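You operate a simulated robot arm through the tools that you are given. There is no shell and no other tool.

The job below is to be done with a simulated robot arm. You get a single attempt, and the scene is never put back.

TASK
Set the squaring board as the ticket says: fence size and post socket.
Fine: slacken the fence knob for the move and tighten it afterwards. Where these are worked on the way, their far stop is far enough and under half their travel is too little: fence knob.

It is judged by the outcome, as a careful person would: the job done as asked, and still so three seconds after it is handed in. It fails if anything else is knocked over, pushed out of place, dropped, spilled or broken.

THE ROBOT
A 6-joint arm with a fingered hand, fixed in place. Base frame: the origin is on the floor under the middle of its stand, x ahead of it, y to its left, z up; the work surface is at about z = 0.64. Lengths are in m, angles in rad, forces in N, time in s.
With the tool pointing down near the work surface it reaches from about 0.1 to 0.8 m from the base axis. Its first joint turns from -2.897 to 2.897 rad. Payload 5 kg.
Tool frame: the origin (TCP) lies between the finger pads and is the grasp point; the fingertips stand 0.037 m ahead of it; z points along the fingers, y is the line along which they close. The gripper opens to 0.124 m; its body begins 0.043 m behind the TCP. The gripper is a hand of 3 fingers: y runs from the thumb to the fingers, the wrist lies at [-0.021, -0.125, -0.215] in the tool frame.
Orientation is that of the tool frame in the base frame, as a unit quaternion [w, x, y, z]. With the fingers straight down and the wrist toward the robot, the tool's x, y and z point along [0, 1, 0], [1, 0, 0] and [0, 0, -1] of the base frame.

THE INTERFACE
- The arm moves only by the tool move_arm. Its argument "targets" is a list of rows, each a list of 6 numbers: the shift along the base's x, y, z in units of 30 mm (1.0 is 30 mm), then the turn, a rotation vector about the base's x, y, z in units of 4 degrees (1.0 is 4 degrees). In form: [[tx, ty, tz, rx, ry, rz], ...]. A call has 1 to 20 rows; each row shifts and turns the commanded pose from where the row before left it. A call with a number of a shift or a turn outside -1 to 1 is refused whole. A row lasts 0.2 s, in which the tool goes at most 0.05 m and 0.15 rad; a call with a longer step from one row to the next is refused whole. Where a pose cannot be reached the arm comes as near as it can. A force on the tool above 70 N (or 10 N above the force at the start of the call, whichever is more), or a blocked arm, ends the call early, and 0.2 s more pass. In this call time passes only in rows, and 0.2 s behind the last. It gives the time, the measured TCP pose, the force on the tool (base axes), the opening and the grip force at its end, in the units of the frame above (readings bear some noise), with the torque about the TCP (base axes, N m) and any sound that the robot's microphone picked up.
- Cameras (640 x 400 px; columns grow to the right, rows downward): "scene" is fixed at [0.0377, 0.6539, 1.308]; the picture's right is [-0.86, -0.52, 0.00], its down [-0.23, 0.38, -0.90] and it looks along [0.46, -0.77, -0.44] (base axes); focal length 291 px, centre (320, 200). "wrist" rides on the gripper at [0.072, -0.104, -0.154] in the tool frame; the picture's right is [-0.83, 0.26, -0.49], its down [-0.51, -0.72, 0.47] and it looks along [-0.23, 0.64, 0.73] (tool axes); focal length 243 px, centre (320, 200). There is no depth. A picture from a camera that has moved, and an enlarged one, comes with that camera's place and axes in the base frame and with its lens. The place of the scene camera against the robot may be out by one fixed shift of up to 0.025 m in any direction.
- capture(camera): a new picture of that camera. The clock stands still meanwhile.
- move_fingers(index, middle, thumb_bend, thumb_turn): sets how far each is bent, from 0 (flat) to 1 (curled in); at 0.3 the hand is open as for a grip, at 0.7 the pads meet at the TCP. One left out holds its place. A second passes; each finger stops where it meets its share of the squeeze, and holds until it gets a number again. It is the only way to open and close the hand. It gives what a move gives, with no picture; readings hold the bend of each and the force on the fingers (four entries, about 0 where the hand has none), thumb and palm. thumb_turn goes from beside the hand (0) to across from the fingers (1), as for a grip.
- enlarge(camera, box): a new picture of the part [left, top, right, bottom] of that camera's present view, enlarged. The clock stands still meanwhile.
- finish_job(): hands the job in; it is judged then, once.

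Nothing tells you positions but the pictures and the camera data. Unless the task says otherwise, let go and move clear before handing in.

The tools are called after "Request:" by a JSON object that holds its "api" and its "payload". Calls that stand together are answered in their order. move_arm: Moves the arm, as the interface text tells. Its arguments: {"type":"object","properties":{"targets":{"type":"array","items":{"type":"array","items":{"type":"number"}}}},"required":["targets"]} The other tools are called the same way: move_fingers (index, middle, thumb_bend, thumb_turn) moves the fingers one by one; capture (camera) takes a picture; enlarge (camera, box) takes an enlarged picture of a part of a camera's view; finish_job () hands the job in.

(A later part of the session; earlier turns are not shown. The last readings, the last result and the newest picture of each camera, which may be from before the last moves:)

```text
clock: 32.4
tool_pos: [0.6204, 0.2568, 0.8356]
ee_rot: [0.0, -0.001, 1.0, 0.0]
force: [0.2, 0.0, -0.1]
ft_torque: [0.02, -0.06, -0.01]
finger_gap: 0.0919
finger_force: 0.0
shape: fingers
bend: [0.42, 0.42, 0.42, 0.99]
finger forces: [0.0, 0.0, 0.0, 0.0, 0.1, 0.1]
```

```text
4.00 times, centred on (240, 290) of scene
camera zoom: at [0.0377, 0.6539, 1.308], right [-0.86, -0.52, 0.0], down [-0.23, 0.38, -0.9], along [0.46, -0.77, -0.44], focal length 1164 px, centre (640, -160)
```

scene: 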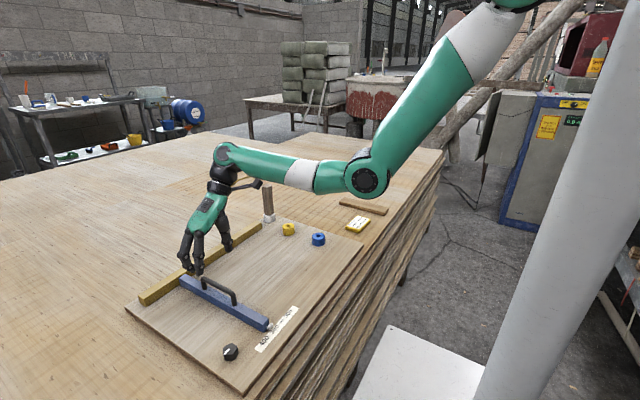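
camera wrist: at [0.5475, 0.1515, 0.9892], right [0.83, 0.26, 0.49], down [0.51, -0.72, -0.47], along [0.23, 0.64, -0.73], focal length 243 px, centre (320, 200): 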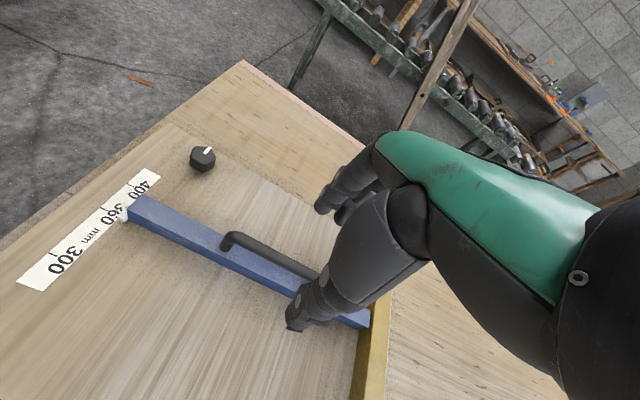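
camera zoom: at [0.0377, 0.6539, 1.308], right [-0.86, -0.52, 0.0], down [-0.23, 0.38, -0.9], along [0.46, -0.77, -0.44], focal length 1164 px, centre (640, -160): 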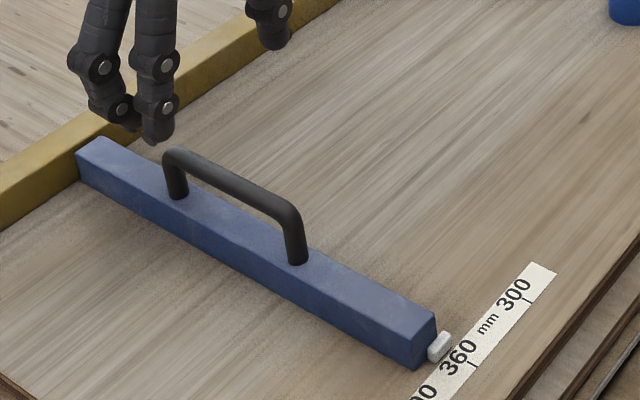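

I take the fence top at z 0.684 and the handle bar at about y 0.270, z 0.724. I'll shift 13 mm in +y and go down in two stages.

Request:
{"api": "move_arm", "payload": {"targets": [[0.1, 0.43, -0.4, 0, 0, 0], [0, 0, -0.8, 0, 0, 0], [0, 0, -0.8, 0, 0, 0]]}}

Request:
{"api": "capture", "payload": {"camera": "wrist"}}

Request:
{"api": "enlarge", "payload": {"camera": "scene", "box": [160, 240, 320, 340]}}

```text
clock: 33.2
tool_pos: [0.625, 0.2706, 0.7782]
ee_rot: [0.001, 0.0, 1.0, 0.0]
force: [1.0, 0.0, 0.6]
ft_torque: [-0.02, 0.0, 0.01]
finger_gap: 0.092
finger_force: 0.0
shape: fingers
bend: [0.42, 0.42, 0.42, 0.99]
finger forces: [0.0, 0.1, 0.0, 0.0, 0.0, 0.0]
```

```text
taken
camera wrist: at [0.552, 0.1652, 0.9315], right [0.83, 0.26, 0.49], down [0.51, -0.72, -0.47], along [0.23, 0.64, -0.73], focal length 243 px, centre (320, 200)
```

wrist: 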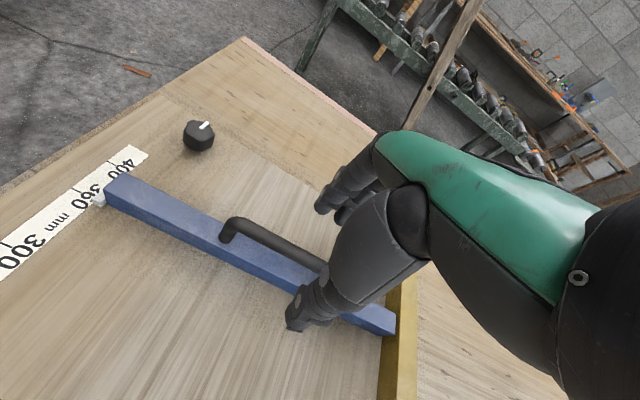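

```text
4.00 times, centred on (240, 290) of scene
camera zoom: at [0.0377, 0.6539, 1.308], right [-0.86, -0.52, 0.0], down [-0.23, 0.38, -0.9], along [0.46, -0.77, -0.44], focal length 1164 px, centre (640, -160)
```

zoom: 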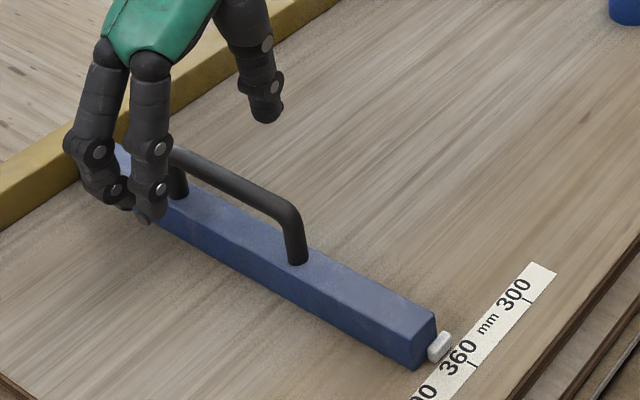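

The bar lies between the thumb and fingers with good margin both sides. I'll go down to about z 0.733, gently.

Request:
{"api": "move_arm", "payload": {"targets": [[0, -0.1, -0.4, 0, 0, 0], [0, -0.1, -0.4, 0, 0, 0], [0, 0, -0.4, 0, 0, 0], [0, 0, -0.3, 0, 0, 0]]}}

Request:
{"api": "capture", "payload": {"camera": "wrist"}}

Request:
{"api": "enlarge", "payload": {"camera": "scene", "box": [160, 240, 320, 340]}}

```text
clock: 34.2
tool_pos: [0.6245, 0.2627, 0.7328]
ee_rot: [0.0, 0.0, 1.0, 0.0]
force: [-0.1, 0.5, -0.6]
ft_torque: [0.0, -0.01, -0.01]
finger_gap: 0.0919
finger_force: 0.1
shape: fingers
bend: [0.42, 0.42, 0.42, 0.99]
finger forces: [0.0, 0.0, 0.1, 0.1, 0.0, 0.0]
```

```text
taken
camera wrist: at [0.55, 0.1582, 0.8855], right [0.83, 0.26, 0.49], down [0.51, -0.72, -0.47], along [0.23, 0.64, -0.73], focal length 243 px, centre (320, 200)
```

wrist: 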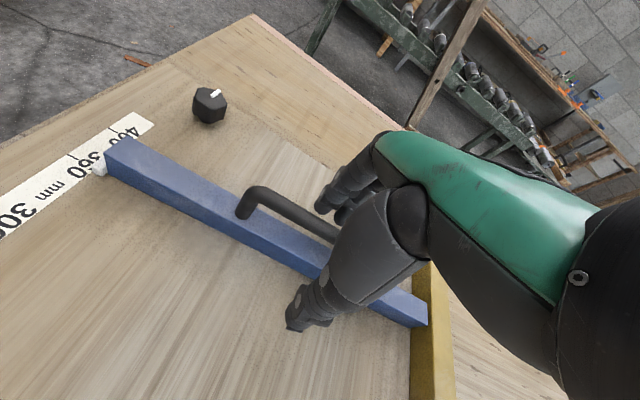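

```text
4.00 times, centred on (240, 290) of scene
camera zoom: at [0.0377, 0.6539, 1.308], right [-0.86, -0.52, 0.0], down [-0.23, 0.38, -0.9], along [0.46, -0.77, -0.44], focal length 1164 px, centre (640, -160)
```

zoom: 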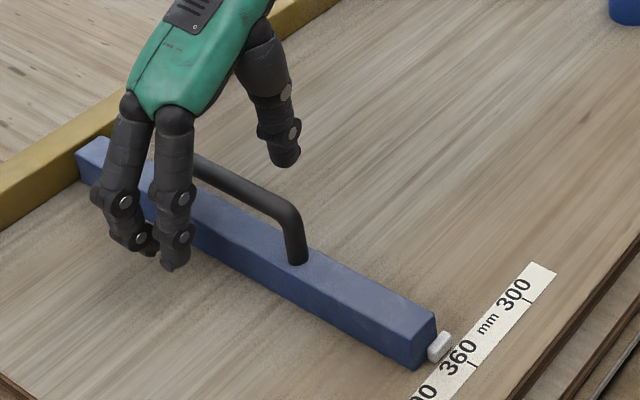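

The fingers straddle the handle bar. Now I close on it.

Request:
{"api": "move_fingers", "payload": {"index": 0.7, "middle": 0.7, "thumb_bend": 0.7}}

Request:
{"api": "capture", "payload": {"camera": "wrist"}}

Request:
{"api": "enlarge", "payload": {"camera": "scene", "box": [160, 240, 320, 340]}}

```text
clock: 35.2
tool_pos: [0.6234, 0.264, 0.732]
ee_rot: [0.0, 0.001, 1.0, 0.0]
force: [0.7, 2.4, -1.5]
ft_torque: [0.03, 0.0, -0.03]
finger_gap: 0.0093
finger_force: 0.4
shape: fingers
bend: [0.69, 0.7, 0.7, 1.0]
finger forces: [1.9, 0.0, 0.0, 0.0, 0.0, 0.0]
```

```text
taken
camera wrist: at [0.55, 0.1583, 0.8857], right [0.83, 0.26, 0.49], down [0.51, -0.72, -0.47], along [0.23, 0.64, -0.73], focal length 243 px, centre (320, 200)
```

wrist: 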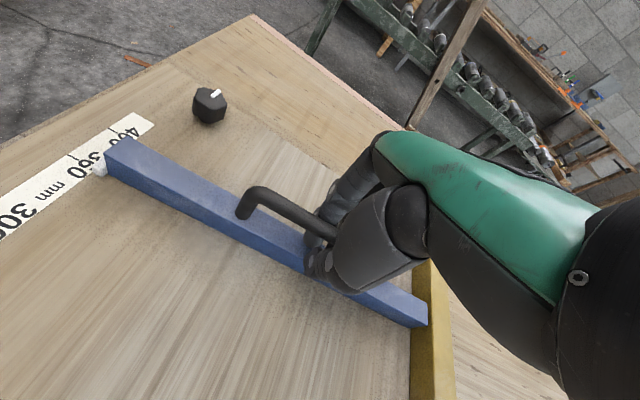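

```text
4.00 times, centred on (240, 290) of scene
camera zoom: at [0.0377, 0.6539, 1.308], right [-0.86, -0.52, 0.0], down [-0.23, 0.38, -0.9], along [0.46, -0.77, -0.44], focal length 1164 px, centre (640, -160)
```

zoom: 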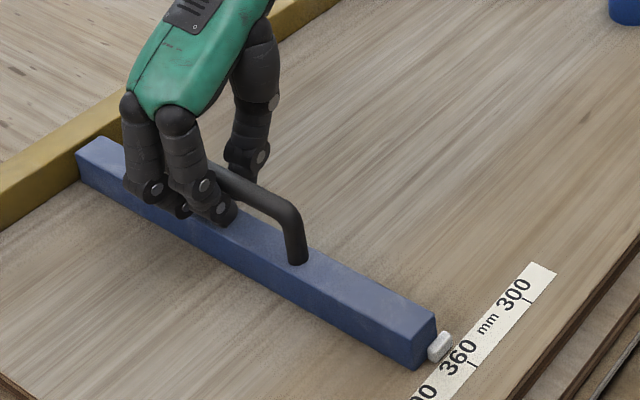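

The fingers have closed around the bar with only light contact. I'll close a little more for a firm hold.

Request:
{"api": "move_fingers", "payload": {"index": 0.78, "middle": 0.78, "thumb_bend": 0.78}}

Request:
{"api": "enlarge", "payload": {"camera": "wrist", "box": [220, 160, 420, 320]}}

```text
clock: 36.2
tool_pos: [0.6228, 0.2636, 0.7307]
ee_rot: [-0.001, 0.0, 1.0, 0.0]
force: [1.5, -1.1, -14.4]
ft_torque: [-0.09, 0.2, -0.04]
finger_gap: 0.0001
finger_force: 8.4
shape: fingers
bend: [0.73, 0.75, 0.74, 1.0]
finger forces: [0.0, 15.7, 0.0, 0.1, 0.1, 0.0]
```

```text
2.50 times, centred on (320, 240) of wrist
camera zoom: at [0.5499, 0.1582, 0.885], right [0.83, 0.26, 0.49], down [0.51, -0.72, -0.47], along [0.23, 0.64, -0.73], focal length 606 px, centre (320, 100)
```

zoom: 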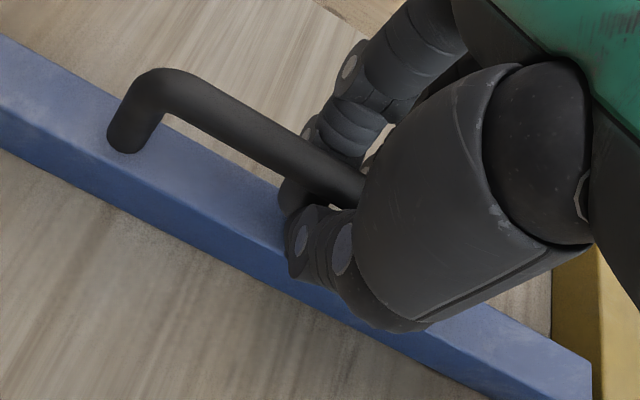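

The fingers now hook under the bar and pull up on it (-14 N). I'll ease them to a loose cage around the bar, enough to slide the fence.

Request:
{"api": "move_fingers", "payload": {"index": 0.7, "middle": 0.7, "thumb_bend": 0.7}}

Request:
{"api": "enlarge", "payload": {"camera": "wrist", "box": [0, 90, 200, 240]}}

```text
clock: 37.2
tool_pos: [0.6221, 0.2637, 0.7319]
ee_rot: [0.0, 0.0, 1.0, 0.0]
force: [0.7, 0.1, 0.8]
ft_torque: [0.0, -0.03, 0.01]
finger_gap: 0.0072
finger_force: 0.5
shape: fingers
bend: [0.7, 0.7, 0.7, 1.0]
finger forces: [0.5, 0.1, 0.1, 0.1, 0.1, 0.0]
```

```text
2.67 times, centred on (100, 165) of wrist
camera zoom: at [0.55, 0.1583, 0.8857], right [0.83, 0.26, 0.49], down [0.51, -0.72, -0.47], along [0.23, 0.64, -0.73], focal length 647 px, centre (907, 293)
```

zoom: 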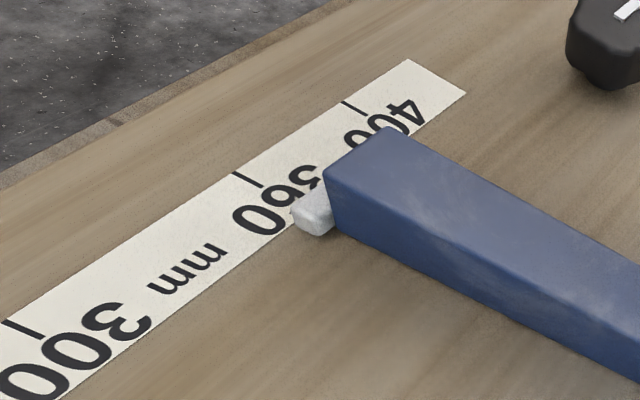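

From this view the tick marks fall at y 0.197 (300), 0.256 (360) and 0.296 (400), true to scale, and the pointer is a bit past 360. I'll slide the fence 45 mm towards 300 first and look again.

Request:
{"api": "move_arm", "payload": {"targets": [[0, -0.3, 0, 0, 0, 0], [0, -0.3, 0, 0, 0, 0], [0, -0.3, 0, 0, 0, 0], [0, -0.3, 0, 0, 0, 0], [0, -0.3, 0, 0, 0, 0]]}}

Request:
{"api": "capture", "payload": {"camera": "wrist"}}

Request:
{"api": "enlarge", "payload": {"camera": "scene", "box": [160, 240, 320, 340]}}

```text
clock: 38.4
tool_pos: [0.6228, 0.2179, 0.7322]
ee_rot: [0.0, 0.0, 1.0, 0.0]
force: [-0.3, 1.7, -1.2]
ft_torque: [-0.02, 0.0, 0.0]
finger_gap: 0.008
finger_force: 0.3
shape: fingers
bend: [0.69, 0.7, 0.7, 1.0]
finger forces: [0.9, 0.0, 0.0, 0.0, 0.0, 0.1]
```

```text
taken
camera wrist: at [0.5495, 0.1129, 0.8862], right [0.83, 0.26, 0.49], down [0.51, -0.72, -0.47], along [0.23, 0.64, -0.73], focal length 243 px, centre (320, 200)
```

wrist: 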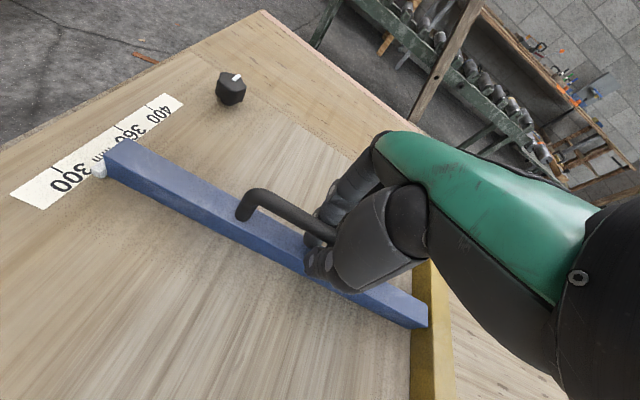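

```text
4.00 times, centred on (240, 290) of scene
camera zoom: at [0.0377, 0.6539, 1.308], right [-0.86, -0.52, 0.0], down [-0.23, 0.38, -0.9], along [0.46, -0.77, -0.44], focal length 1164 px, centre (640, -160)
```

zoom: 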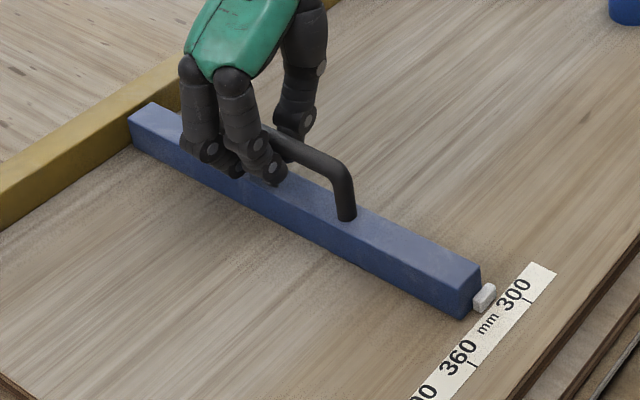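

The fence slides freely with the hand. I'll enlarge the pointer and scale for a precise reading.

Request:
{"api": "enlarge", "payload": {"camera": "wrist", "box": [0, 90, 190, 215]}}

Request:
{"api": "enlarge", "payload": {"camera": "wrist", "box": [60, 130, 130, 190]}}

Request:
{"api": "enlarge", "payload": {"camera": "scene", "box": [260, 295, 310, 330]}}

```text
3.20 times, centred on (95, 152) of wrist
camera zoom: at [0.5495, 0.1129, 0.8862], right [0.83, 0.26, 0.49], down [0.51, -0.72, -0.47], along [0.23, 0.64, -0.73], focal length 776 px, centre (1040, 352)
```

zoom: 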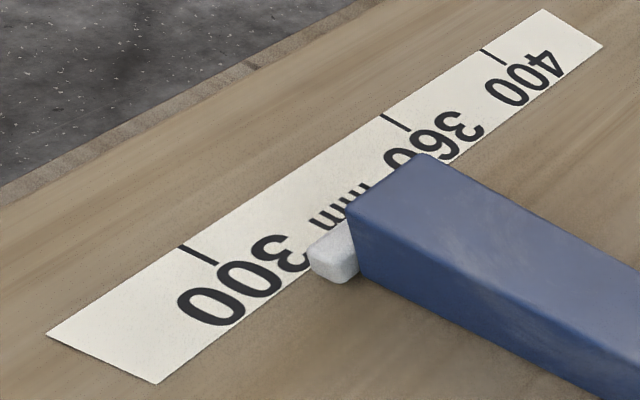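

```text
6.67 times, centred on (95, 160) of wrist
camera zoom: at [0.5495, 0.1129, 0.8862], right [0.83, 0.26, 0.49], down [0.51, -0.72, -0.47], along [0.23, 0.64, -0.73], focal length 1618 px, centre (1820, 467)
```

zoom: 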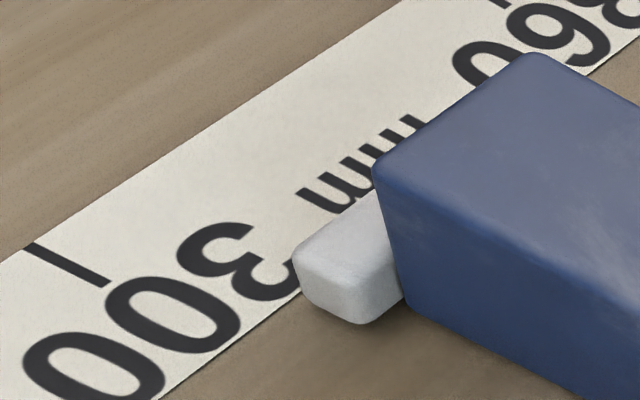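

```text
11.43 times, centred on (285, 312) of scene
camera zoom: at [0.0377, 0.6539, 1.308], right [-0.86, -0.52, 0.0], down [-0.23, 0.38, -0.9], along [0.46, -0.77, -0.44], focal length 3326 px, centre (720, -1086)
```

zoom: 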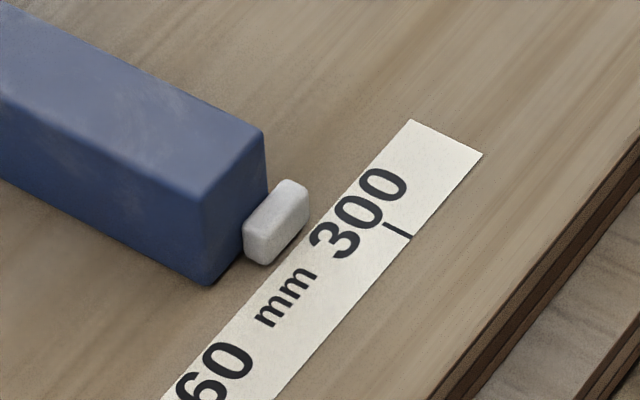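

The pointer block is about 15.6 mm wide with its centre 17 mm short of the 300 tick in both cameras. I'll move 16 mm more and measure again.

Request:
{"api": "move_arm", "payload": {"targets": [[0, -0.18, 0, 0, 0, 0], [0, -0.18, 0, 0, 0, 0], [0, -0.18, 0, 0, 0, 0], [0, 0, 0, 0, 0, 0]]}}

Request:
{"api": "enlarge", "payload": {"camera": "wrist", "box": [60, 110, 150, 190]}}

Request:
{"api": "enlarge", "payload": {"camera": "scene", "box": [265, 295, 315, 330]}}

```text
clock: 39.4
tool_pos: [0.623, 0.2019, 0.7331]
ee_rot: [0.0, 0.0, 1.0, -0.001]
force: [1.0, 2.1, -0.8]
ft_torque: [-0.02, -0.06, -0.01]
finger_gap: 0.0084
finger_force: 1.0
shape: fingers
bend: [0.69, 0.7, 0.7, 1.0]
finger forces: [1.5, 0.0, 0.1, 0.1, 0.1, 0.0]
```

```text
5.00 times, centred on (105, 150) of wrist
camera zoom: at [0.5494, 0.097, 0.8862], right [0.83, 0.26, 0.49], down [0.51, -0.72, -0.47], along [0.23, 0.64, -0.73], focal length 1213 px, centre (1395, 450)
```

zoom: 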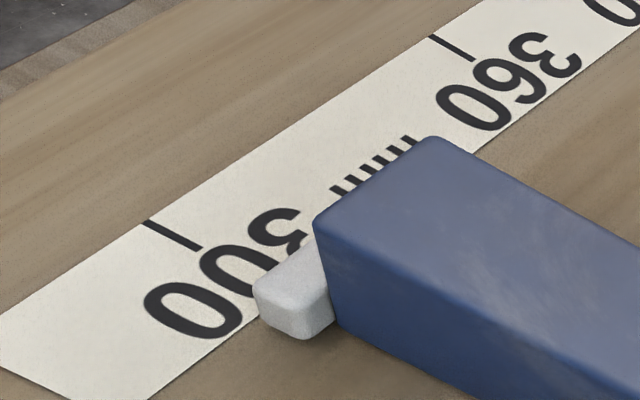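

```text
11.43 times, centred on (290, 312) of scene
camera zoom: at [0.0377, 0.6539, 1.308], right [-0.86, -0.52, 0.0], down [-0.23, 0.38, -0.9], along [0.46, -0.77, -0.44], focal length 3326 px, centre (663, -1086)
```

zoom: 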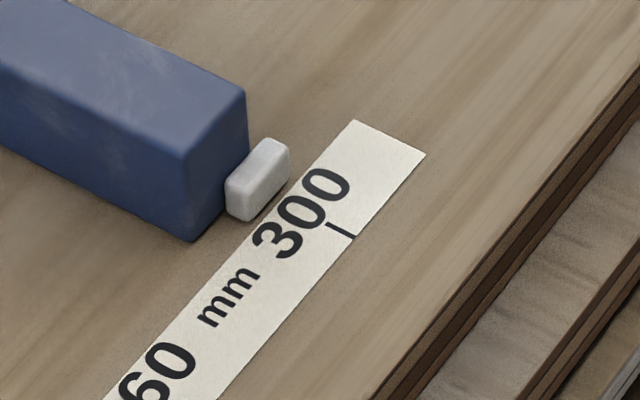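

Both cameras now put the pointer centre about 2 mm short of 300. I'll make that last small correction.

Request:
{"api": "move_arm", "payload": {"targets": [[0, -0.07, 0, 0, 0, 0], [0, 0, 0, 0, 0, 0]]}}

Request:
{"api": "enlarge", "payload": {"camera": "wrist", "box": [60, 110, 150, 190]}}

Request:
{"api": "enlarge", "payload": {"camera": "scene", "box": [275, 300, 305, 321]}}

```text
clock: 40.0
tool_pos: [0.6211, 0.2, 0.7333]
ee_rot: [0.0, 0.0, 1.0, 0.0]
force: [1.0, 1.0, 0.2]
ft_torque: [-0.03, -0.04, -0.06]
finger_gap: 0.0087
finger_force: 1.2
shape: fingers
bend: [0.69, 0.7, 0.7, 1.0]
finger forces: [1.7, 0.1, 0.1, 0.1, 0.1, 0.1]
```

```text
5.00 times, centred on (105, 150) of wrist
camera zoom: at [0.5489, 0.0949, 0.8864], right [0.83, 0.26, 0.49], down [0.51, -0.72, -0.47], along [0.23, 0.64, -0.73], focal length 1213 px, centre (1395, 450)
```

zoom: 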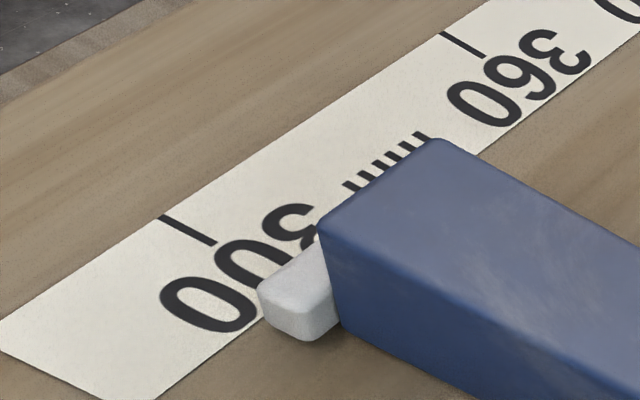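

```text
16.00 times, centred on (290, 310) of scene
camera zoom: at [0.0377, 0.6539, 1.308], right [-0.86, -0.52, 0.0], down [-0.23, 0.38, -0.9], along [0.46, -0.77, -0.44], focal length 4656 px, centre (800, -1568)
```

zoom: 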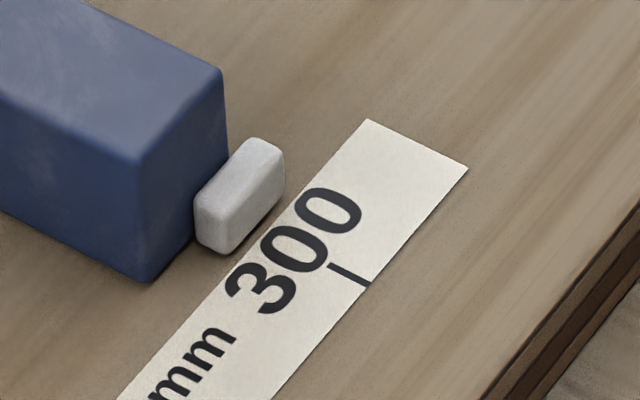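

The pointer is now within about 1 mm of the 300 tick. I'll enlarge further to check which side.

Request:
{"api": "enlarge", "payload": {"camera": "scene", "box": [280, 305, 296, 317]}}

Request:
{"api": "enlarge", "payload": {"camera": "wrist", "box": [80, 140, 140, 185]}}

```text
16.00 times, centred on (288, 311) of scene
camera zoom: at [0.0377, 0.6539, 1.308], right [-0.86, -0.52, 0.0], down [-0.23, 0.38, -0.9], along [0.46, -0.77, -0.44], focal length 4656 px, centre (832, -1576)
```

zoom: 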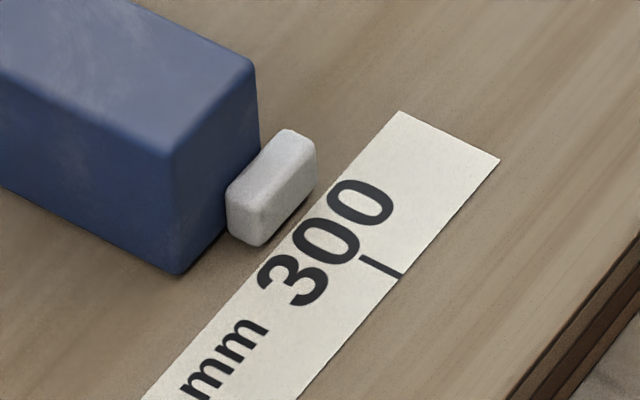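

```text
8.89 times, centred on (110, 162) of wrist
camera zoom: at [0.5489, 0.0949, 0.8864], right [0.83, 0.26, 0.49], down [0.51, -0.72, -0.47], along [0.23, 0.64, -0.73], focal length 2157 px, centre (2187, 533)
```

zoom: 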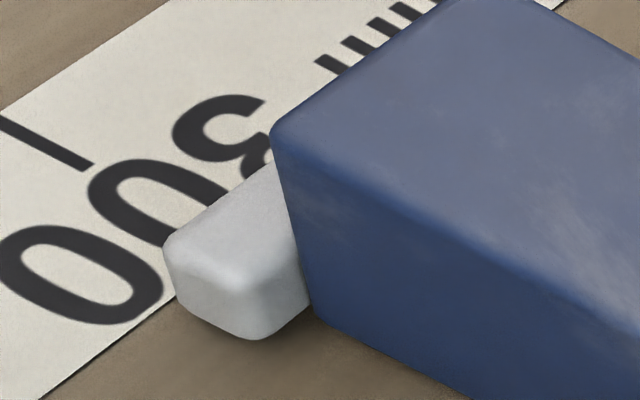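

Taken together the two views put the pointer within half a millimetre of 300. I'll open the fingers gently and lift straight up off the handle.

Request:
{"api": "move_fingers", "payload": {"index": 0.42, "middle": 0.42, "thumb_bend": 0.42}}

Request:
{"api": "move_arm", "payload": {"targets": [[0, 0, 0.4, 0, 0, 0], [0, 0, 0.8, 0, 0, 0], [0, 0, 0.8, 0, 0, 0], [0, 0, 0.8, 0, 0, 0]]}}

Request:
{"api": "enlarge", "payload": {"camera": "scene", "box": [280, 305, 296, 317]}}

Request:
{"api": "capture", "payload": {"camera": "wrist"}}

```text
clock: 41.0
tool_pos: [0.6212, 0.2002, 0.7326]
ee_rot: [0.0, 0.0, 1.0, 0.0]
force: [0.2, -0.2, -0.9]
ft_torque: [0.01, 0.0, 0.02]
finger_gap: 0.0918
finger_force: 0.0
shape: fingers
bend: [0.42, 0.42, 0.42, 0.99]
finger forces: [0.0, 0.0, 0.1, 0.1, 0.0, 0.0]
```

```text
clock: 42.0
tool_pos: [0.6219, 0.2008, 0.8184]
ee_rot: [-0.001, 0.0, 1.0, 0.001]
force: [0.1, -0.6, -0.6]
ft_torque: [-0.01, -0.02, 0.0]
finger_gap: 0.092
finger_force: 0.0
shape: fingers
bend: [0.42, 0.42, 0.42, 0.99]
finger forces: [0.0, 0.1, 0.0, 0.0, 0.0, 0.0]
```

```text
16.00 times, centred on (288, 311) of scene
camera zoom: at [0.0377, 0.6539, 1.308], right [-0.86, -0.52, 0.0], down [-0.23, 0.38, -0.9], along [0.46, -0.77, -0.44], focal length 4656 px, centre (832, -1576)
```

zoom: 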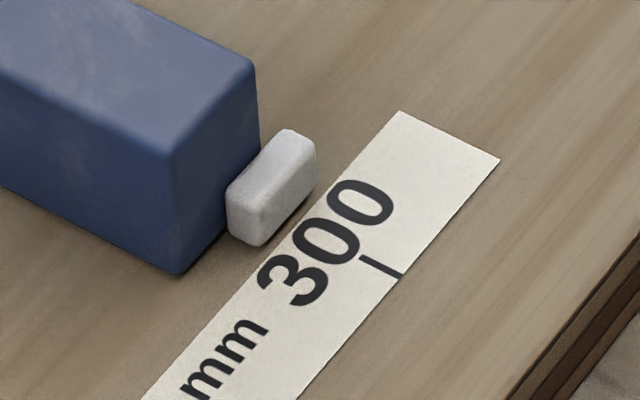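

```text
taken
camera wrist: at [0.5493, 0.0952, 0.9705], right [0.83, 0.26, 0.49], down [0.51, -0.72, -0.47], along [0.23, 0.64, -0.73], focal length 243 px, centre (320, 200)
```

wrist: 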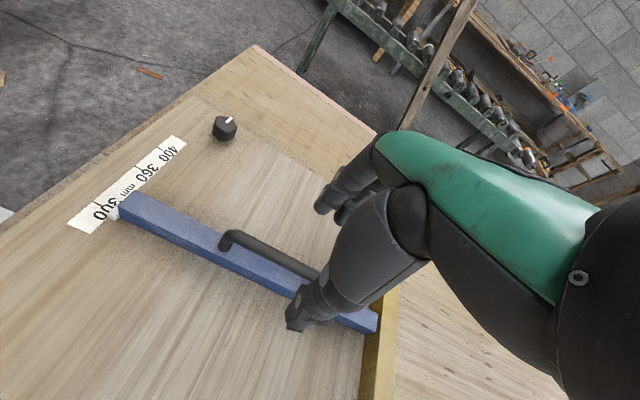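

The fence stayed at 300 after release. Now I go back over the knob at about +110° to tighten it clockwise.

Request:
{"api": "move_arm", "payload": {"targets": [[-0.767, 0.811, 0, 0, 0, 1], [-0.767, 0.811, 0, 0, 0, 1], [-0.767, 0.811, 0, 0, 0, 1], [-0.767, 0.811, 0, 0, 0, 1], [-0.767, 0.811, 0, 0, 0, 1], [-0.767, 0.811, 0, 0, 0, 0], [-0.767, 0.811, 0, 0, 0, 0], [0, 0, -0.7, 0, 0, 0], [0, 0, -0.7, 0, 0, 0]]}}

Request:
{"api": "capture", "payload": {"camera": "wrist"}}

Request:
{"api": "enlarge", "payload": {"camera": "scene", "box": [160, 280, 320, 380]}}

```text
clock: 44.0
tool_pos: [0.4616, 0.3728, 0.7742]
ee_rot: [0.0, -0.174, 0.985, -0.001]
force: [0.7, -0.8, 0.4]
ft_torque: [-0.01, 0.01, 0.01]
finger_gap: 0.0919
finger_force: 0.1
shape: fingers
bend: [0.42, 0.42, 0.42, 0.99]
finger forces: [0.0, 0.1, 0.1, 0.1, 0.1, 0.0]
```

```text
taken
camera wrist: at [0.4285, 0.2481, 0.9283], right [0.69, 0.53, 0.49], down [0.72, -0.5, -0.47], along [0.0, 0.68, -0.73], focal length 243 px, centre (320, 200)
```

wrist: 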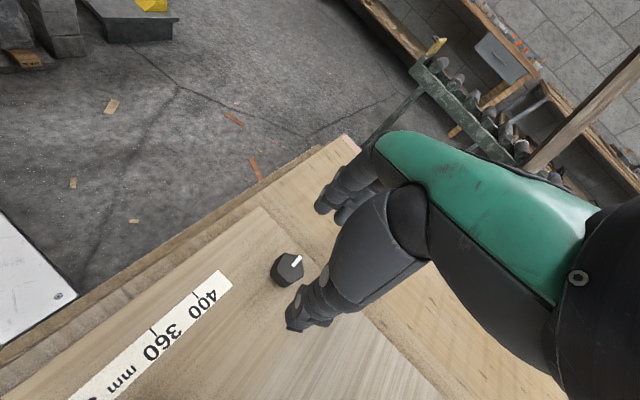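

```text
4.00 times, centred on (240, 330) of scene
camera zoom: at [0.0377, 0.6539, 1.308], right [-0.86, -0.52, 0.0], down [-0.23, 0.38, -0.9], along [0.46, -0.77, -0.44], focal length 1164 px, centre (640, -320)
```

zoom: 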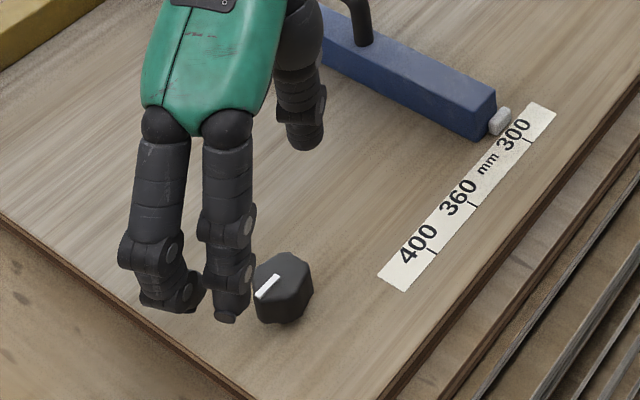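

The knob is well centred below the hand and the pointer is in line with 300. I'll go down around the knob and grip it.

Request:
{"api": "move_arm", "payload": {"targets": [[-0.05, -0.05, -0.6, 0, 0, 0], [0, 0, -0.6, 0, 0, 0], [0, 0, -0.6, 0, 0, 0], [0, 0, -0.57, 0, 0, 0]]}}

Request:
{"api": "move_fingers", "payload": {"index": 0.68, "middle": 0.68, "thumb_bend": 0.68}}

Request:
{"api": "enlarge", "payload": {"camera": "wrist", "box": [270, 200, 370, 320]}}

Request:
{"api": "enlarge", "payload": {"camera": "scene", "box": [160, 280, 320, 380]}}

```text
clock: 45.0
tool_pos: [0.46, 0.3697, 0.703]
ee_rot: [0.001, -0.173, 0.985, 0.0]
force: [-0.4, 0.0, -0.5]
ft_torque: [-0.02, 0.01, 0.03]
finger_gap: 0.0919
finger_force: 0.0
shape: fingers
bend: [0.42, 0.42, 0.42, 0.99]
finger forces: [0.0, 0.1, 0.0, 0.0, 0.0, 0.0]
```

```text
clock: 46.0
tool_pos: [0.4596, 0.37, 0.7034]
ee_rot: [0.0, -0.174, 0.985, 0.001]
force: [-4.4, 10.3, 0.4]
ft_torque: [0.29, 0.07, 0.04]
finger_gap: 0.0326
finger_force: 10.0
shape: fingers
bend: [0.6, 0.63, 0.63, 1.0]
finger forces: [8.3, 6.1, 0.0, 0.0, 5.7, 0.1]
```

```text
3.33 times, centred on (320, 260) of wrist
camera zoom: at [0.4269, 0.2458, 0.8571], right [0.69, 0.53, 0.49], down [0.72, -0.5, -0.47], along [0.0, 0.68, -0.73], focal length 809 px, centre (320, 0)
```

zoom: 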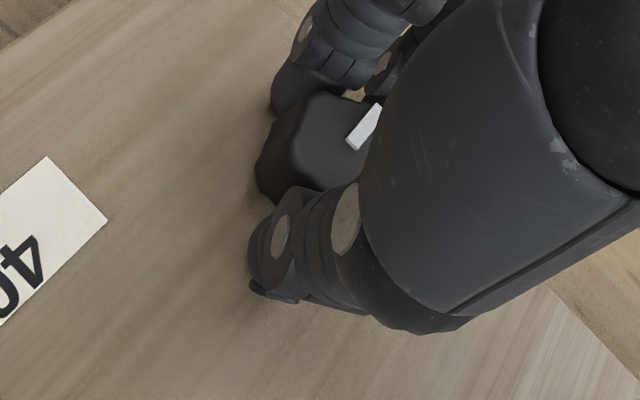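

```text
4.00 times, centred on (240, 330) of scene
camera zoom: at [0.0377, 0.6539, 1.308], right [-0.86, -0.52, 0.0], down [-0.23, 0.38, -0.9], along [0.46, -0.77, -0.44], focal length 1164 px, centre (640, -320)
```

zoom: 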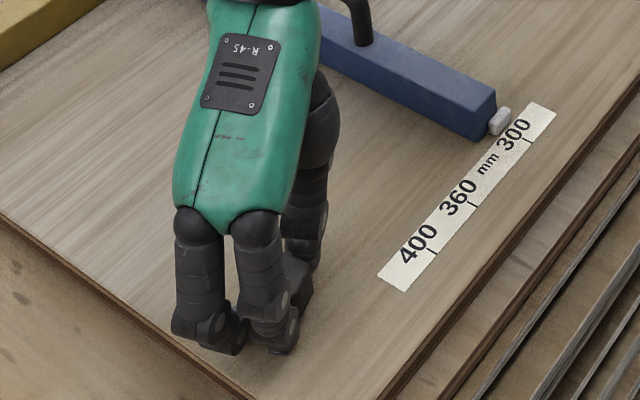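

The knob is gripped firmly. I'll turn it clockwise 80° and check that it follows.

Request:
{"api": "move_arm", "payload": {"targets": [[-0.02, 0.06, 0, 0, 0, -1], [0, 0, 0, 0, 0, -1], [0, 0, 0, 0, 0, -1], [0, 0, 0, 0, 0, -1], [0, 0, 0, 0, 0, -1], [0, 0, 0, 0, 0, -1], [0, 0, 0, 0, 0, -1], [0, 0, 0, 0, 0, -1], [0, 0, 0, 0, 0, -1], [0, 0, 0, 0, 0, -1]]}}

Request:
{"api": "enlarge", "payload": {"camera": "wrist", "box": [270, 200, 370, 320]}}

```text
clock: 48.2
tool_pos: [0.4598, 0.3705, 0.704]
ee_rot: [-0.001, 0.173, 0.985, 0.0]
force: [-2.4, 7.8, 0.4]
ft_torque: [0.2, 0.04, 0.02]
finger_gap: 0.0331
finger_force: 10.2
shape: fingers
bend: [0.61, 0.64, 0.63, 1.0]
finger forces: [9.5, 4.4, 0.0, 0.0, 6.5, 0.1]
```

```text
3.33 times, centred on (320, 260) of wrist
camera zoom: at [0.3547, 0.2966, 0.8572], right [0.87, -0.04, 0.49], down [0.23, -0.85, -0.47], along [0.44, 0.52, -0.73], focal length 809 px, centre (320, 0)
```

zoom: 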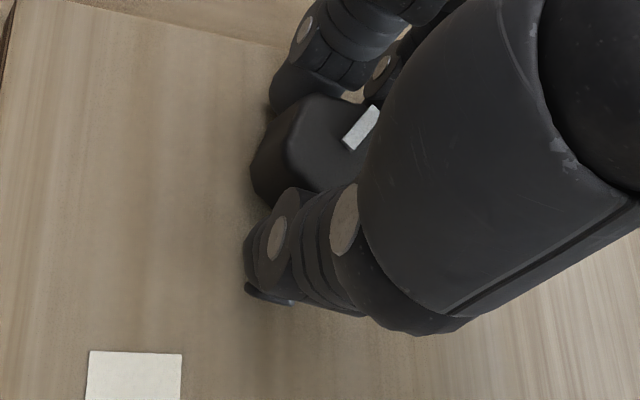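

The knob follows. I'll continue clockwise.

Request:
{"api": "move_arm", "payload": {"targets": [[0, 0, 0, 0, 0, -1], [0, 0, 0, 0, 0, -1], [0, 0, 0, 0, 0, -1], [0, 0, 0, 0, 0, -1], [0, 0, 0, 0, 0, -1], [0, 0, 0, 0, 0, -1], [0, 0, 0, 0, 0, -1], [0, 0, 0, 0, 0, -1], [0, 0, 0, 0, 0, -1], [0, 0, 0, 0, 0, -1], [0, 0, 0, 0, 0, -1], [0, 0, 0, 0, 0, -1], [0, 0, 0, 0, 0, -1], [0, 0, 0, 0, 0, -1], [0, 0, 0, 0, 0, -1], [0, 0, 0, 0, 0, -1], [0, 0, 0, 0, 0, -1]]}}

Request:
{"api": "enlarge", "payload": {"camera": "wrist", "box": [270, 200, 370, 320]}}

```text
clock: 51.8
tool_pos: [0.4592, 0.3708, 0.7044]
ee_rot: [0.0, 0.695, 0.719, -0.001]
force: [-3.1, 9.2, -0.2]
ft_torque: [0.27, 0.15, 0.05]
finger_gap: 0.0332
finger_force: 10.4
shape: fingers
bend: [0.62, 0.66, 0.63, 1.0]
finger forces: [7.9, 2.3, 0.0, 0.0, 9.7, 0.0]
```

```text
3.33 times, centred on (320, 260) of wrist
camera zoom: at [0.3527, 0.4386, 0.8575], right [0.29, -0.82, 0.49], down [-0.7, -0.53, -0.47], along [0.65, -0.21, -0.73], focal length 809 px, centre (320, 0)
```

zoom: 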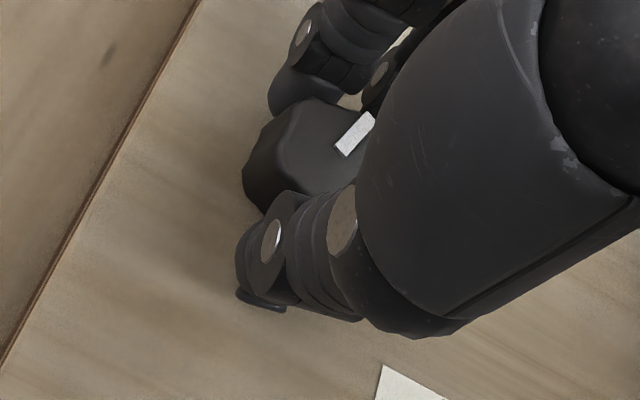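

The hand is at about +2°, with 108° turned back. Continuing to near the tight stop.

Request:
{"api": "move_arm", "payload": {"targets": [[0, 0, 0, 0, 0, -1], [0, 0, 0, 0, 0, -1], [0, 0, 0, 0, 0, -1], [0, 0, 0, 0, 0, -1], [0, 0, 0, 0, 0, -1], [0, 0, 0, 0, 0, -1], [0, 0, 0, 0, 0, -1], [0, 0, 0, 0, 0, -1], [0, 0, 0, 0, 0, -1], [0, 0, 0, 0, 0, -1], [0, 0, 0, 0, 0, -1], [0, 0, 0, 0, 0, -1], [0, 0, 0, 0, 0, -1], [0, 0, 0, 0, 0, -1], [0, 0, 0, 0, 0, -1]]}}

Request:
{"api": "enlarge", "payload": {"camera": "wrist", "box": [270, 200, 370, 320]}}

Request:
{"api": "capture", "payload": {"camera": "scene"}}

```text
clock: 55.0
tool_pos: [0.4596, 0.371, 0.7041]
ee_rot: [0.0, 0.961, 0.276, 0.0]
force: [1.2, 6.7, 0.3]
ft_torque: [0.25, 0.04, 0.08]
finger_gap: 0.0331
finger_force: 9.6
shape: fingers
bend: [0.63, 0.67, 0.62, 1.0]
finger forces: [6.1, 2.8, 0.1, 0.0, 11.0, 0.0]
```

```text
3.33 times, centred on (320, 260) of wrist
camera zoom: at [0.4654, 0.4962, 0.8575], right [-0.57, -0.66, 0.49], down [-0.81, 0.34, -0.47], along [0.14, -0.67, -0.73], focal length 809 px, centre (320, 0)
```

zoom: 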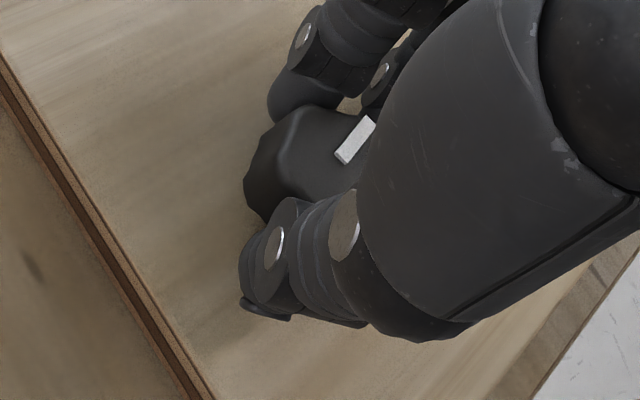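

```text
taken
```

scene: 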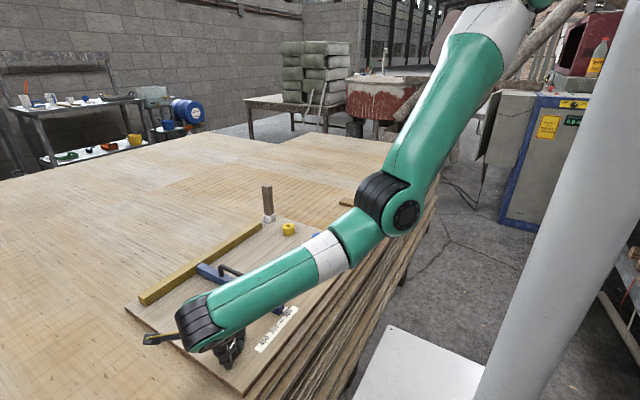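

The hand is at -58° and no hard stop yet. I'll go on for 20° more to reach it.

Request:
{"api": "move_arm", "payload": {"targets": [[0, 0, 0, 0, 0, -1], [0, 0, 0, 0, 0, -1], [0, 0, 0, 0, 0, -1], [0, 0, 0, 0, 0, -1], [0, 0, 0, 0, 0, -1]]}}

Request:
{"api": "enlarge", "payload": {"camera": "wrist", "box": [270, 200, 370, 320]}}

```text
clock: 56.2
tool_pos: [0.4594, 0.3706, 0.7041]
ee_rot: [-0.001, 0.995, 0.104, -0.001]
force: [2.0, 3.6, 0.4]
ft_torque: [0.16, -0.04, 0.05]
finger_gap: 0.0336
finger_force: 9.9
shape: fingers
bend: [0.63, 0.66, 0.62, 1.0]
finger forces: [5.6, 2.9, 0.0, 0.0, 11.3, 0.1]
```

```text
3.33 times, centred on (320, 260) of wrist
camera zoom: at [0.5089, 0.4864, 0.8573], right [-0.76, -0.43, 0.49], down [-0.65, 0.6, -0.47], along [-0.09, -0.68, -0.73], focal length 809 px, centre (320, 0)
```

zoom: 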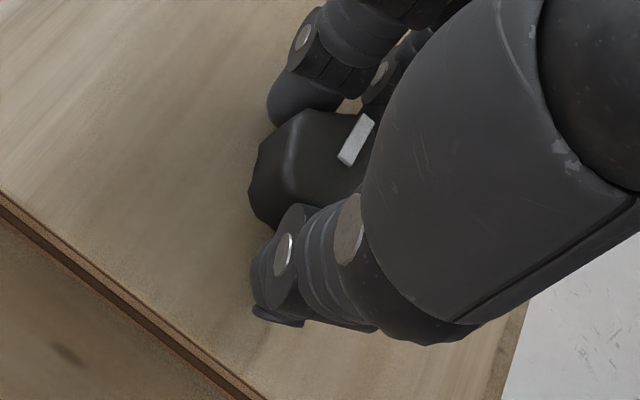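

The knob is about back at its starting angle but no stop felt yet. A few degrees more.

Request:
{"api": "move_arm", "payload": {"targets": [[0, 0, 0, 0, 0, -1], [0, 0, 0, 0, 0, -1], [0, 0, 0, 0, 0, -1]]}}

Request:
{"api": "enlarge", "payload": {"camera": "wrist", "box": [270, 200, 370, 320]}}

```text
clock: 57.0
tool_pos: [0.4602, 0.3701, 0.7035]
ee_rot: [0.0, 1.0, 0.0, 0.0]
force: [2.0, 1.6, 1.2]
ft_torque: [0.06, -0.11, 0.24]
finger_gap: 0.0336
finger_force: 10.8
shape: fingers
bend: [0.64, 0.66, 0.62, 1.0]
finger forces: [7.6, 2.8, 0.1, 0.1, 10.5, 0.1]
```

```text
3.33 times, centred on (320, 260) of wrist
camera zoom: at [0.5316, 0.4736, 0.8572], right [-0.83, -0.26, 0.49], down [-0.51, 0.72, -0.47], along [-0.23, -0.64, -0.73], focal length 809 px, centre (320, 0)
```

zoom: 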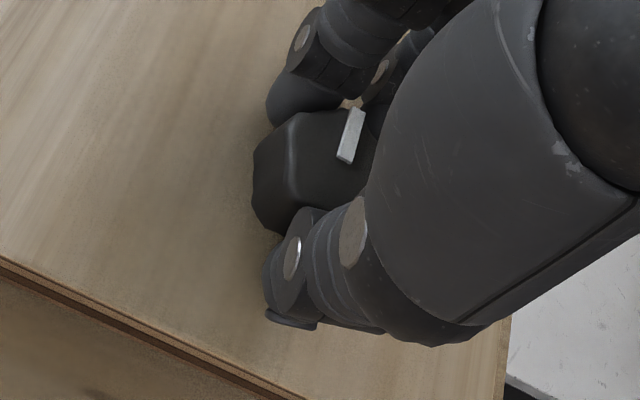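

Torque has risen to 0.24 Nm and the mark lags the hand, so the tight stop is reached. I'll nip it up another 8°, then release and check.

Request:
{"api": "move_arm", "payload": {"targets": [[0, 0, 0, 0, 0, -1], [0, 0, 0, 0, 0, -1]]}}

Request:
{"api": "enlarge", "payload": {"camera": "wrist", "box": [270, 200, 370, 320]}}

Request:
{"api": "move_fingers", "payload": {"index": 0.42, "middle": 0.42, "thumb_bend": 0.42}}

Request:
{"api": "enlarge", "payload": {"camera": "wrist", "box": [270, 200, 370, 320]}}

```text
clock: 57.6
tool_pos: [0.4534, 0.3666, 0.7095]
ee_rot: [0.0, 0.998, -0.07, -0.001]
force: [-0.8, 9.3, 1.0]
ft_torque: [0.08, 0.08, 0.07]
finger_gap: 0.0343
finger_force: 8.0
shape: fingers
bend: [0.65, 0.68, 0.59, 1.0]
finger forces: [2.6, 0.0, 0.0, 0.0, 12.5, 0.0]
out of reach, approached as far as the arm can: row 1, 2
```

```text
3.33 times, centred on (320, 260) of wrist
camera zoom: at [0.5398, 0.4585, 0.8621], right [-0.86, -0.14, 0.49], down [-0.4, 0.79, -0.47], along [-0.32, -0.6, -0.73], focal length 809 px, centre (320, 0)
```

zoom: 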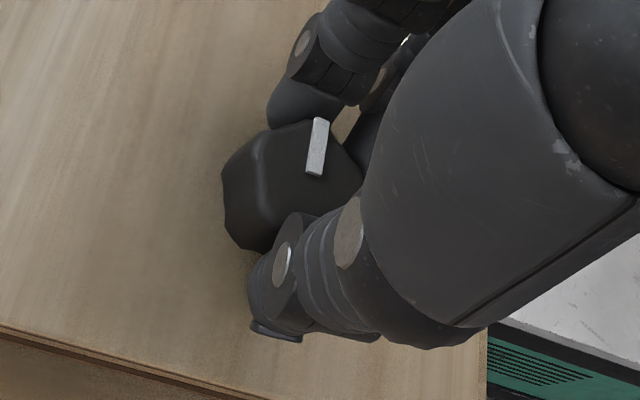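

```text
clock: 58.6
tool_pos: [0.4541, 0.3665, 0.7098]
ee_rot: [0.0, 0.998, -0.07, 0.0]
force: [0.0, 0.7, -0.4]
ft_torque: [0.01, 0.0, 0.01]
finger_gap: 0.0916
finger_force: 0.0
shape: fingers
bend: [0.42, 0.42, 0.42, 0.99]
finger forces: [0.0, 0.0, 0.1, 0.0, 0.0, 0.0]
```

```text
3.33 times, centred on (320, 260) of wrist
camera zoom: at [0.5401, 0.4579, 0.8624], right [-0.86, -0.14, 0.49], down [-0.4, 0.78, -0.47], along [-0.32, -0.6, -0.73], focal length 809 px, centre (320, 0)
```

zoom: 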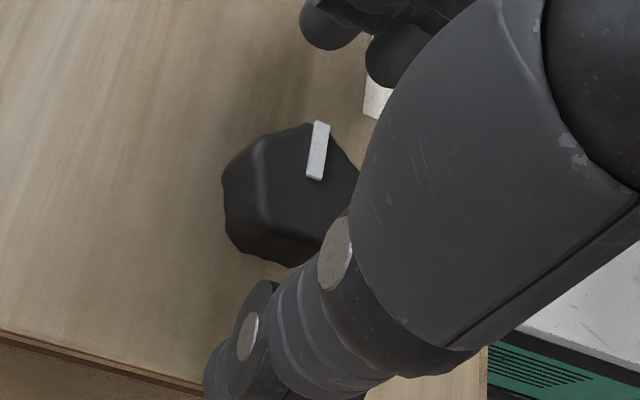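

The knob is released and its mark again points exactly -y, as at the start, so it is tight. I'll lift off while turning the hand back towards 0°.

Request:
{"api": "move_arm", "payload": {"targets": [[0, 0, 0.3, 0, 0, 1], [0, 0, 0.5, 0, 0, 1], [0, 0, 0.6, 0, 0, 1], [0, 0, 0.6, 0, 0, 1], [0, 0, 0.6, 0, 0, 1], [0, 0, 0.6, 0, 0, 1], [0, 0, 0.6, 0, 0, 1], [0, 0, 0.6, 0, 0, 1], [0, 0, 0.6, 0, 0, 1], [0, 0, 0.6, 0, 0, 1], [0, 0, 0.6, 0, 0, 1], [0, 0, 0.6, 0, 0, 1], [0, 0, 0.6, 0, 0, 1], [0, 0, 0, 0, 0, 1], [0, 0, 0, 0, 0, 1], [0, 0, 0, 0, 0, 1], [0, 0, 0, 0, 0, 1], [0, 0, 0, 0, 0, 1], [0, 0, 0, 0, 0, 1], [0, 0, 0, 0, 0, 1]]}}

Request:
{"api": "capture", "payload": {"camera": "wrist"}}

Request:
{"api": "enlarge", "payload": {"camera": "scene", "box": [160, 270, 320, 370]}}

```text
clock: 62.8
tool_pos: [0.4635, 0.3677, 0.9171]
ee_rot: [0.0, 0.808, 0.589, 0.001]
force: [0.3, -0.9, 0.6]
ft_torque: [-0.03, 0.01, -0.02]
finger_gap: 0.0918
finger_force: 0.0
shape: fingers
bend: [0.42, 0.42, 0.42, 0.99]
finger forces: [0.1, 0.0, 0.0, 0.0, 0.0, 0.1]
out of reach, approached as far as the arm can: row 8, 9, 10, 13
```

```text
taken
camera wrist: at [0.3861, 0.4679, 1.07], right [-0.01, -0.87, 0.49], down [-0.84, -0.26, -0.47], along [0.54, -0.42, -0.73], focal length 243 px, centre (320, 200)
```

wrist: 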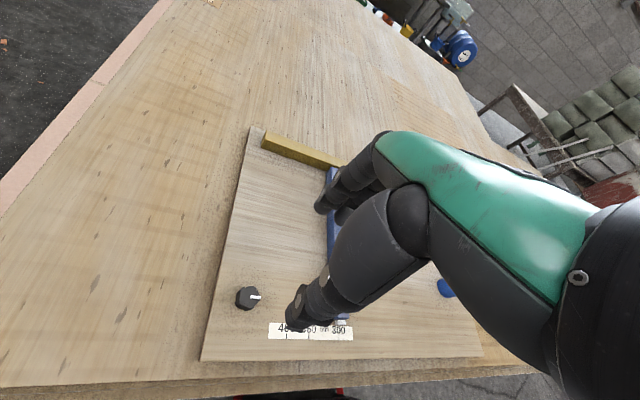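

```text
4.00 times, centred on (240, 320) of scene
camera zoom: at [0.0377, 0.6539, 1.308], right [-0.86, -0.52, 0.0], down [-0.23, 0.38, -0.9], along [0.46, -0.77, -0.44], focal length 1164 px, centre (640, -280)
```

zoom: 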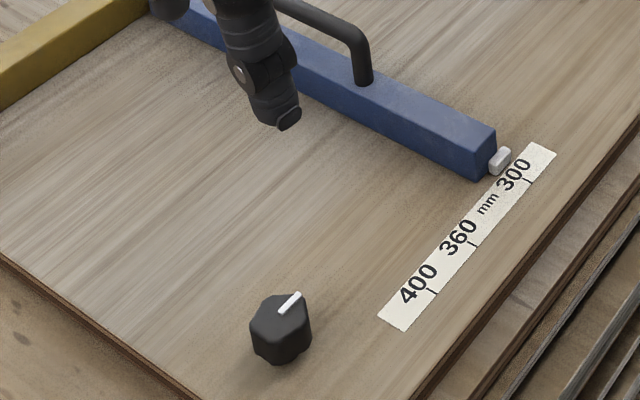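

The knob mark matches its first picture and the pointer sits at 300. Now I move the hand, squared to 0°, towards the post and the yellow socket for a close look.

Request:
{"api": "move_arm", "payload": {"targets": [[0.6, -0.94, 0.26, 0, 0, 0.346], [0.6, -0.94, 0.26, 0, 0, 0.346], [0.6, -0.94, 0.26, 0, 0, 0.346], [0.6, -0.94, 0.26, 0, 0, 0.346], [0.6, -0.94, 0.26, 0, 0, 0.346], [0.6, -0.94, 0.26, 0, 0, 0.346], [0.6, -0.94, 0.26, 0, 0, 0.346], [0.6, -0.94, 0.26, 0, 0, 0.346], [0.6, -0.94, 0.26, 0, 0, 0.346], [0.6, -0.94, 0.26, 0, 0, 0.346], [0.6, -0.94, 0.26, 0, 0, 0.346], [0.6, -0.94, 0.26, 0, 0, 0.346], [0.6, -0.94, 0.26, 0, 0, 0.346]]}}

Request:
{"api": "capture", "payload": {"camera": "wrist"}}

Request:
{"api": "capture", "payload": {"camera": "scene"}}

```text
clock: 65.6
tool_pos: [0.6973, 0.0005, 1.0182]
ee_rot: [0.0, 0.707, 0.707, 0.0]
force: [-0.6, 0.5, 0.1]
ft_torque: [-0.02, -0.02, 0.0]
finger_gap: 0.0918
finger_force: 0.1
shape: fingers
bend: [0.42, 0.42, 0.42, 0.99]
finger forces: [0.0, 0.1, 0.1, 0.0, 0.0, 0.0]
```

```text
taken
camera wrist: at [0.5928, 0.0718, 1.1719], right [0.26, -0.83, 0.49], down [-0.72, -0.51, -0.47], along [0.64, -0.23, -0.73], focal length 243 px, centre (320, 200)
```

wrist: 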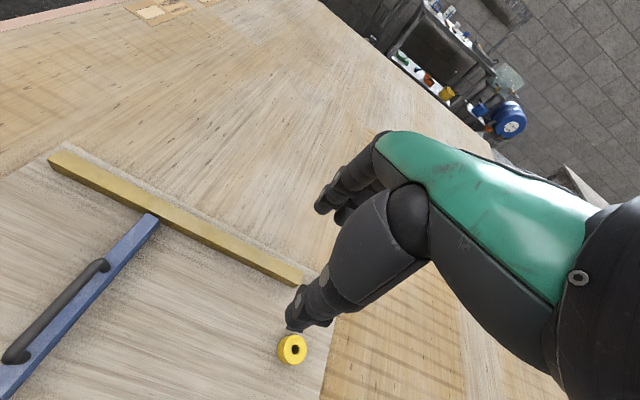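

```text
taken
```

scene: 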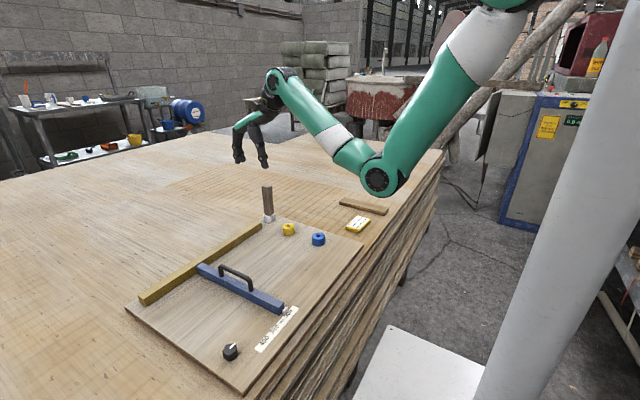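

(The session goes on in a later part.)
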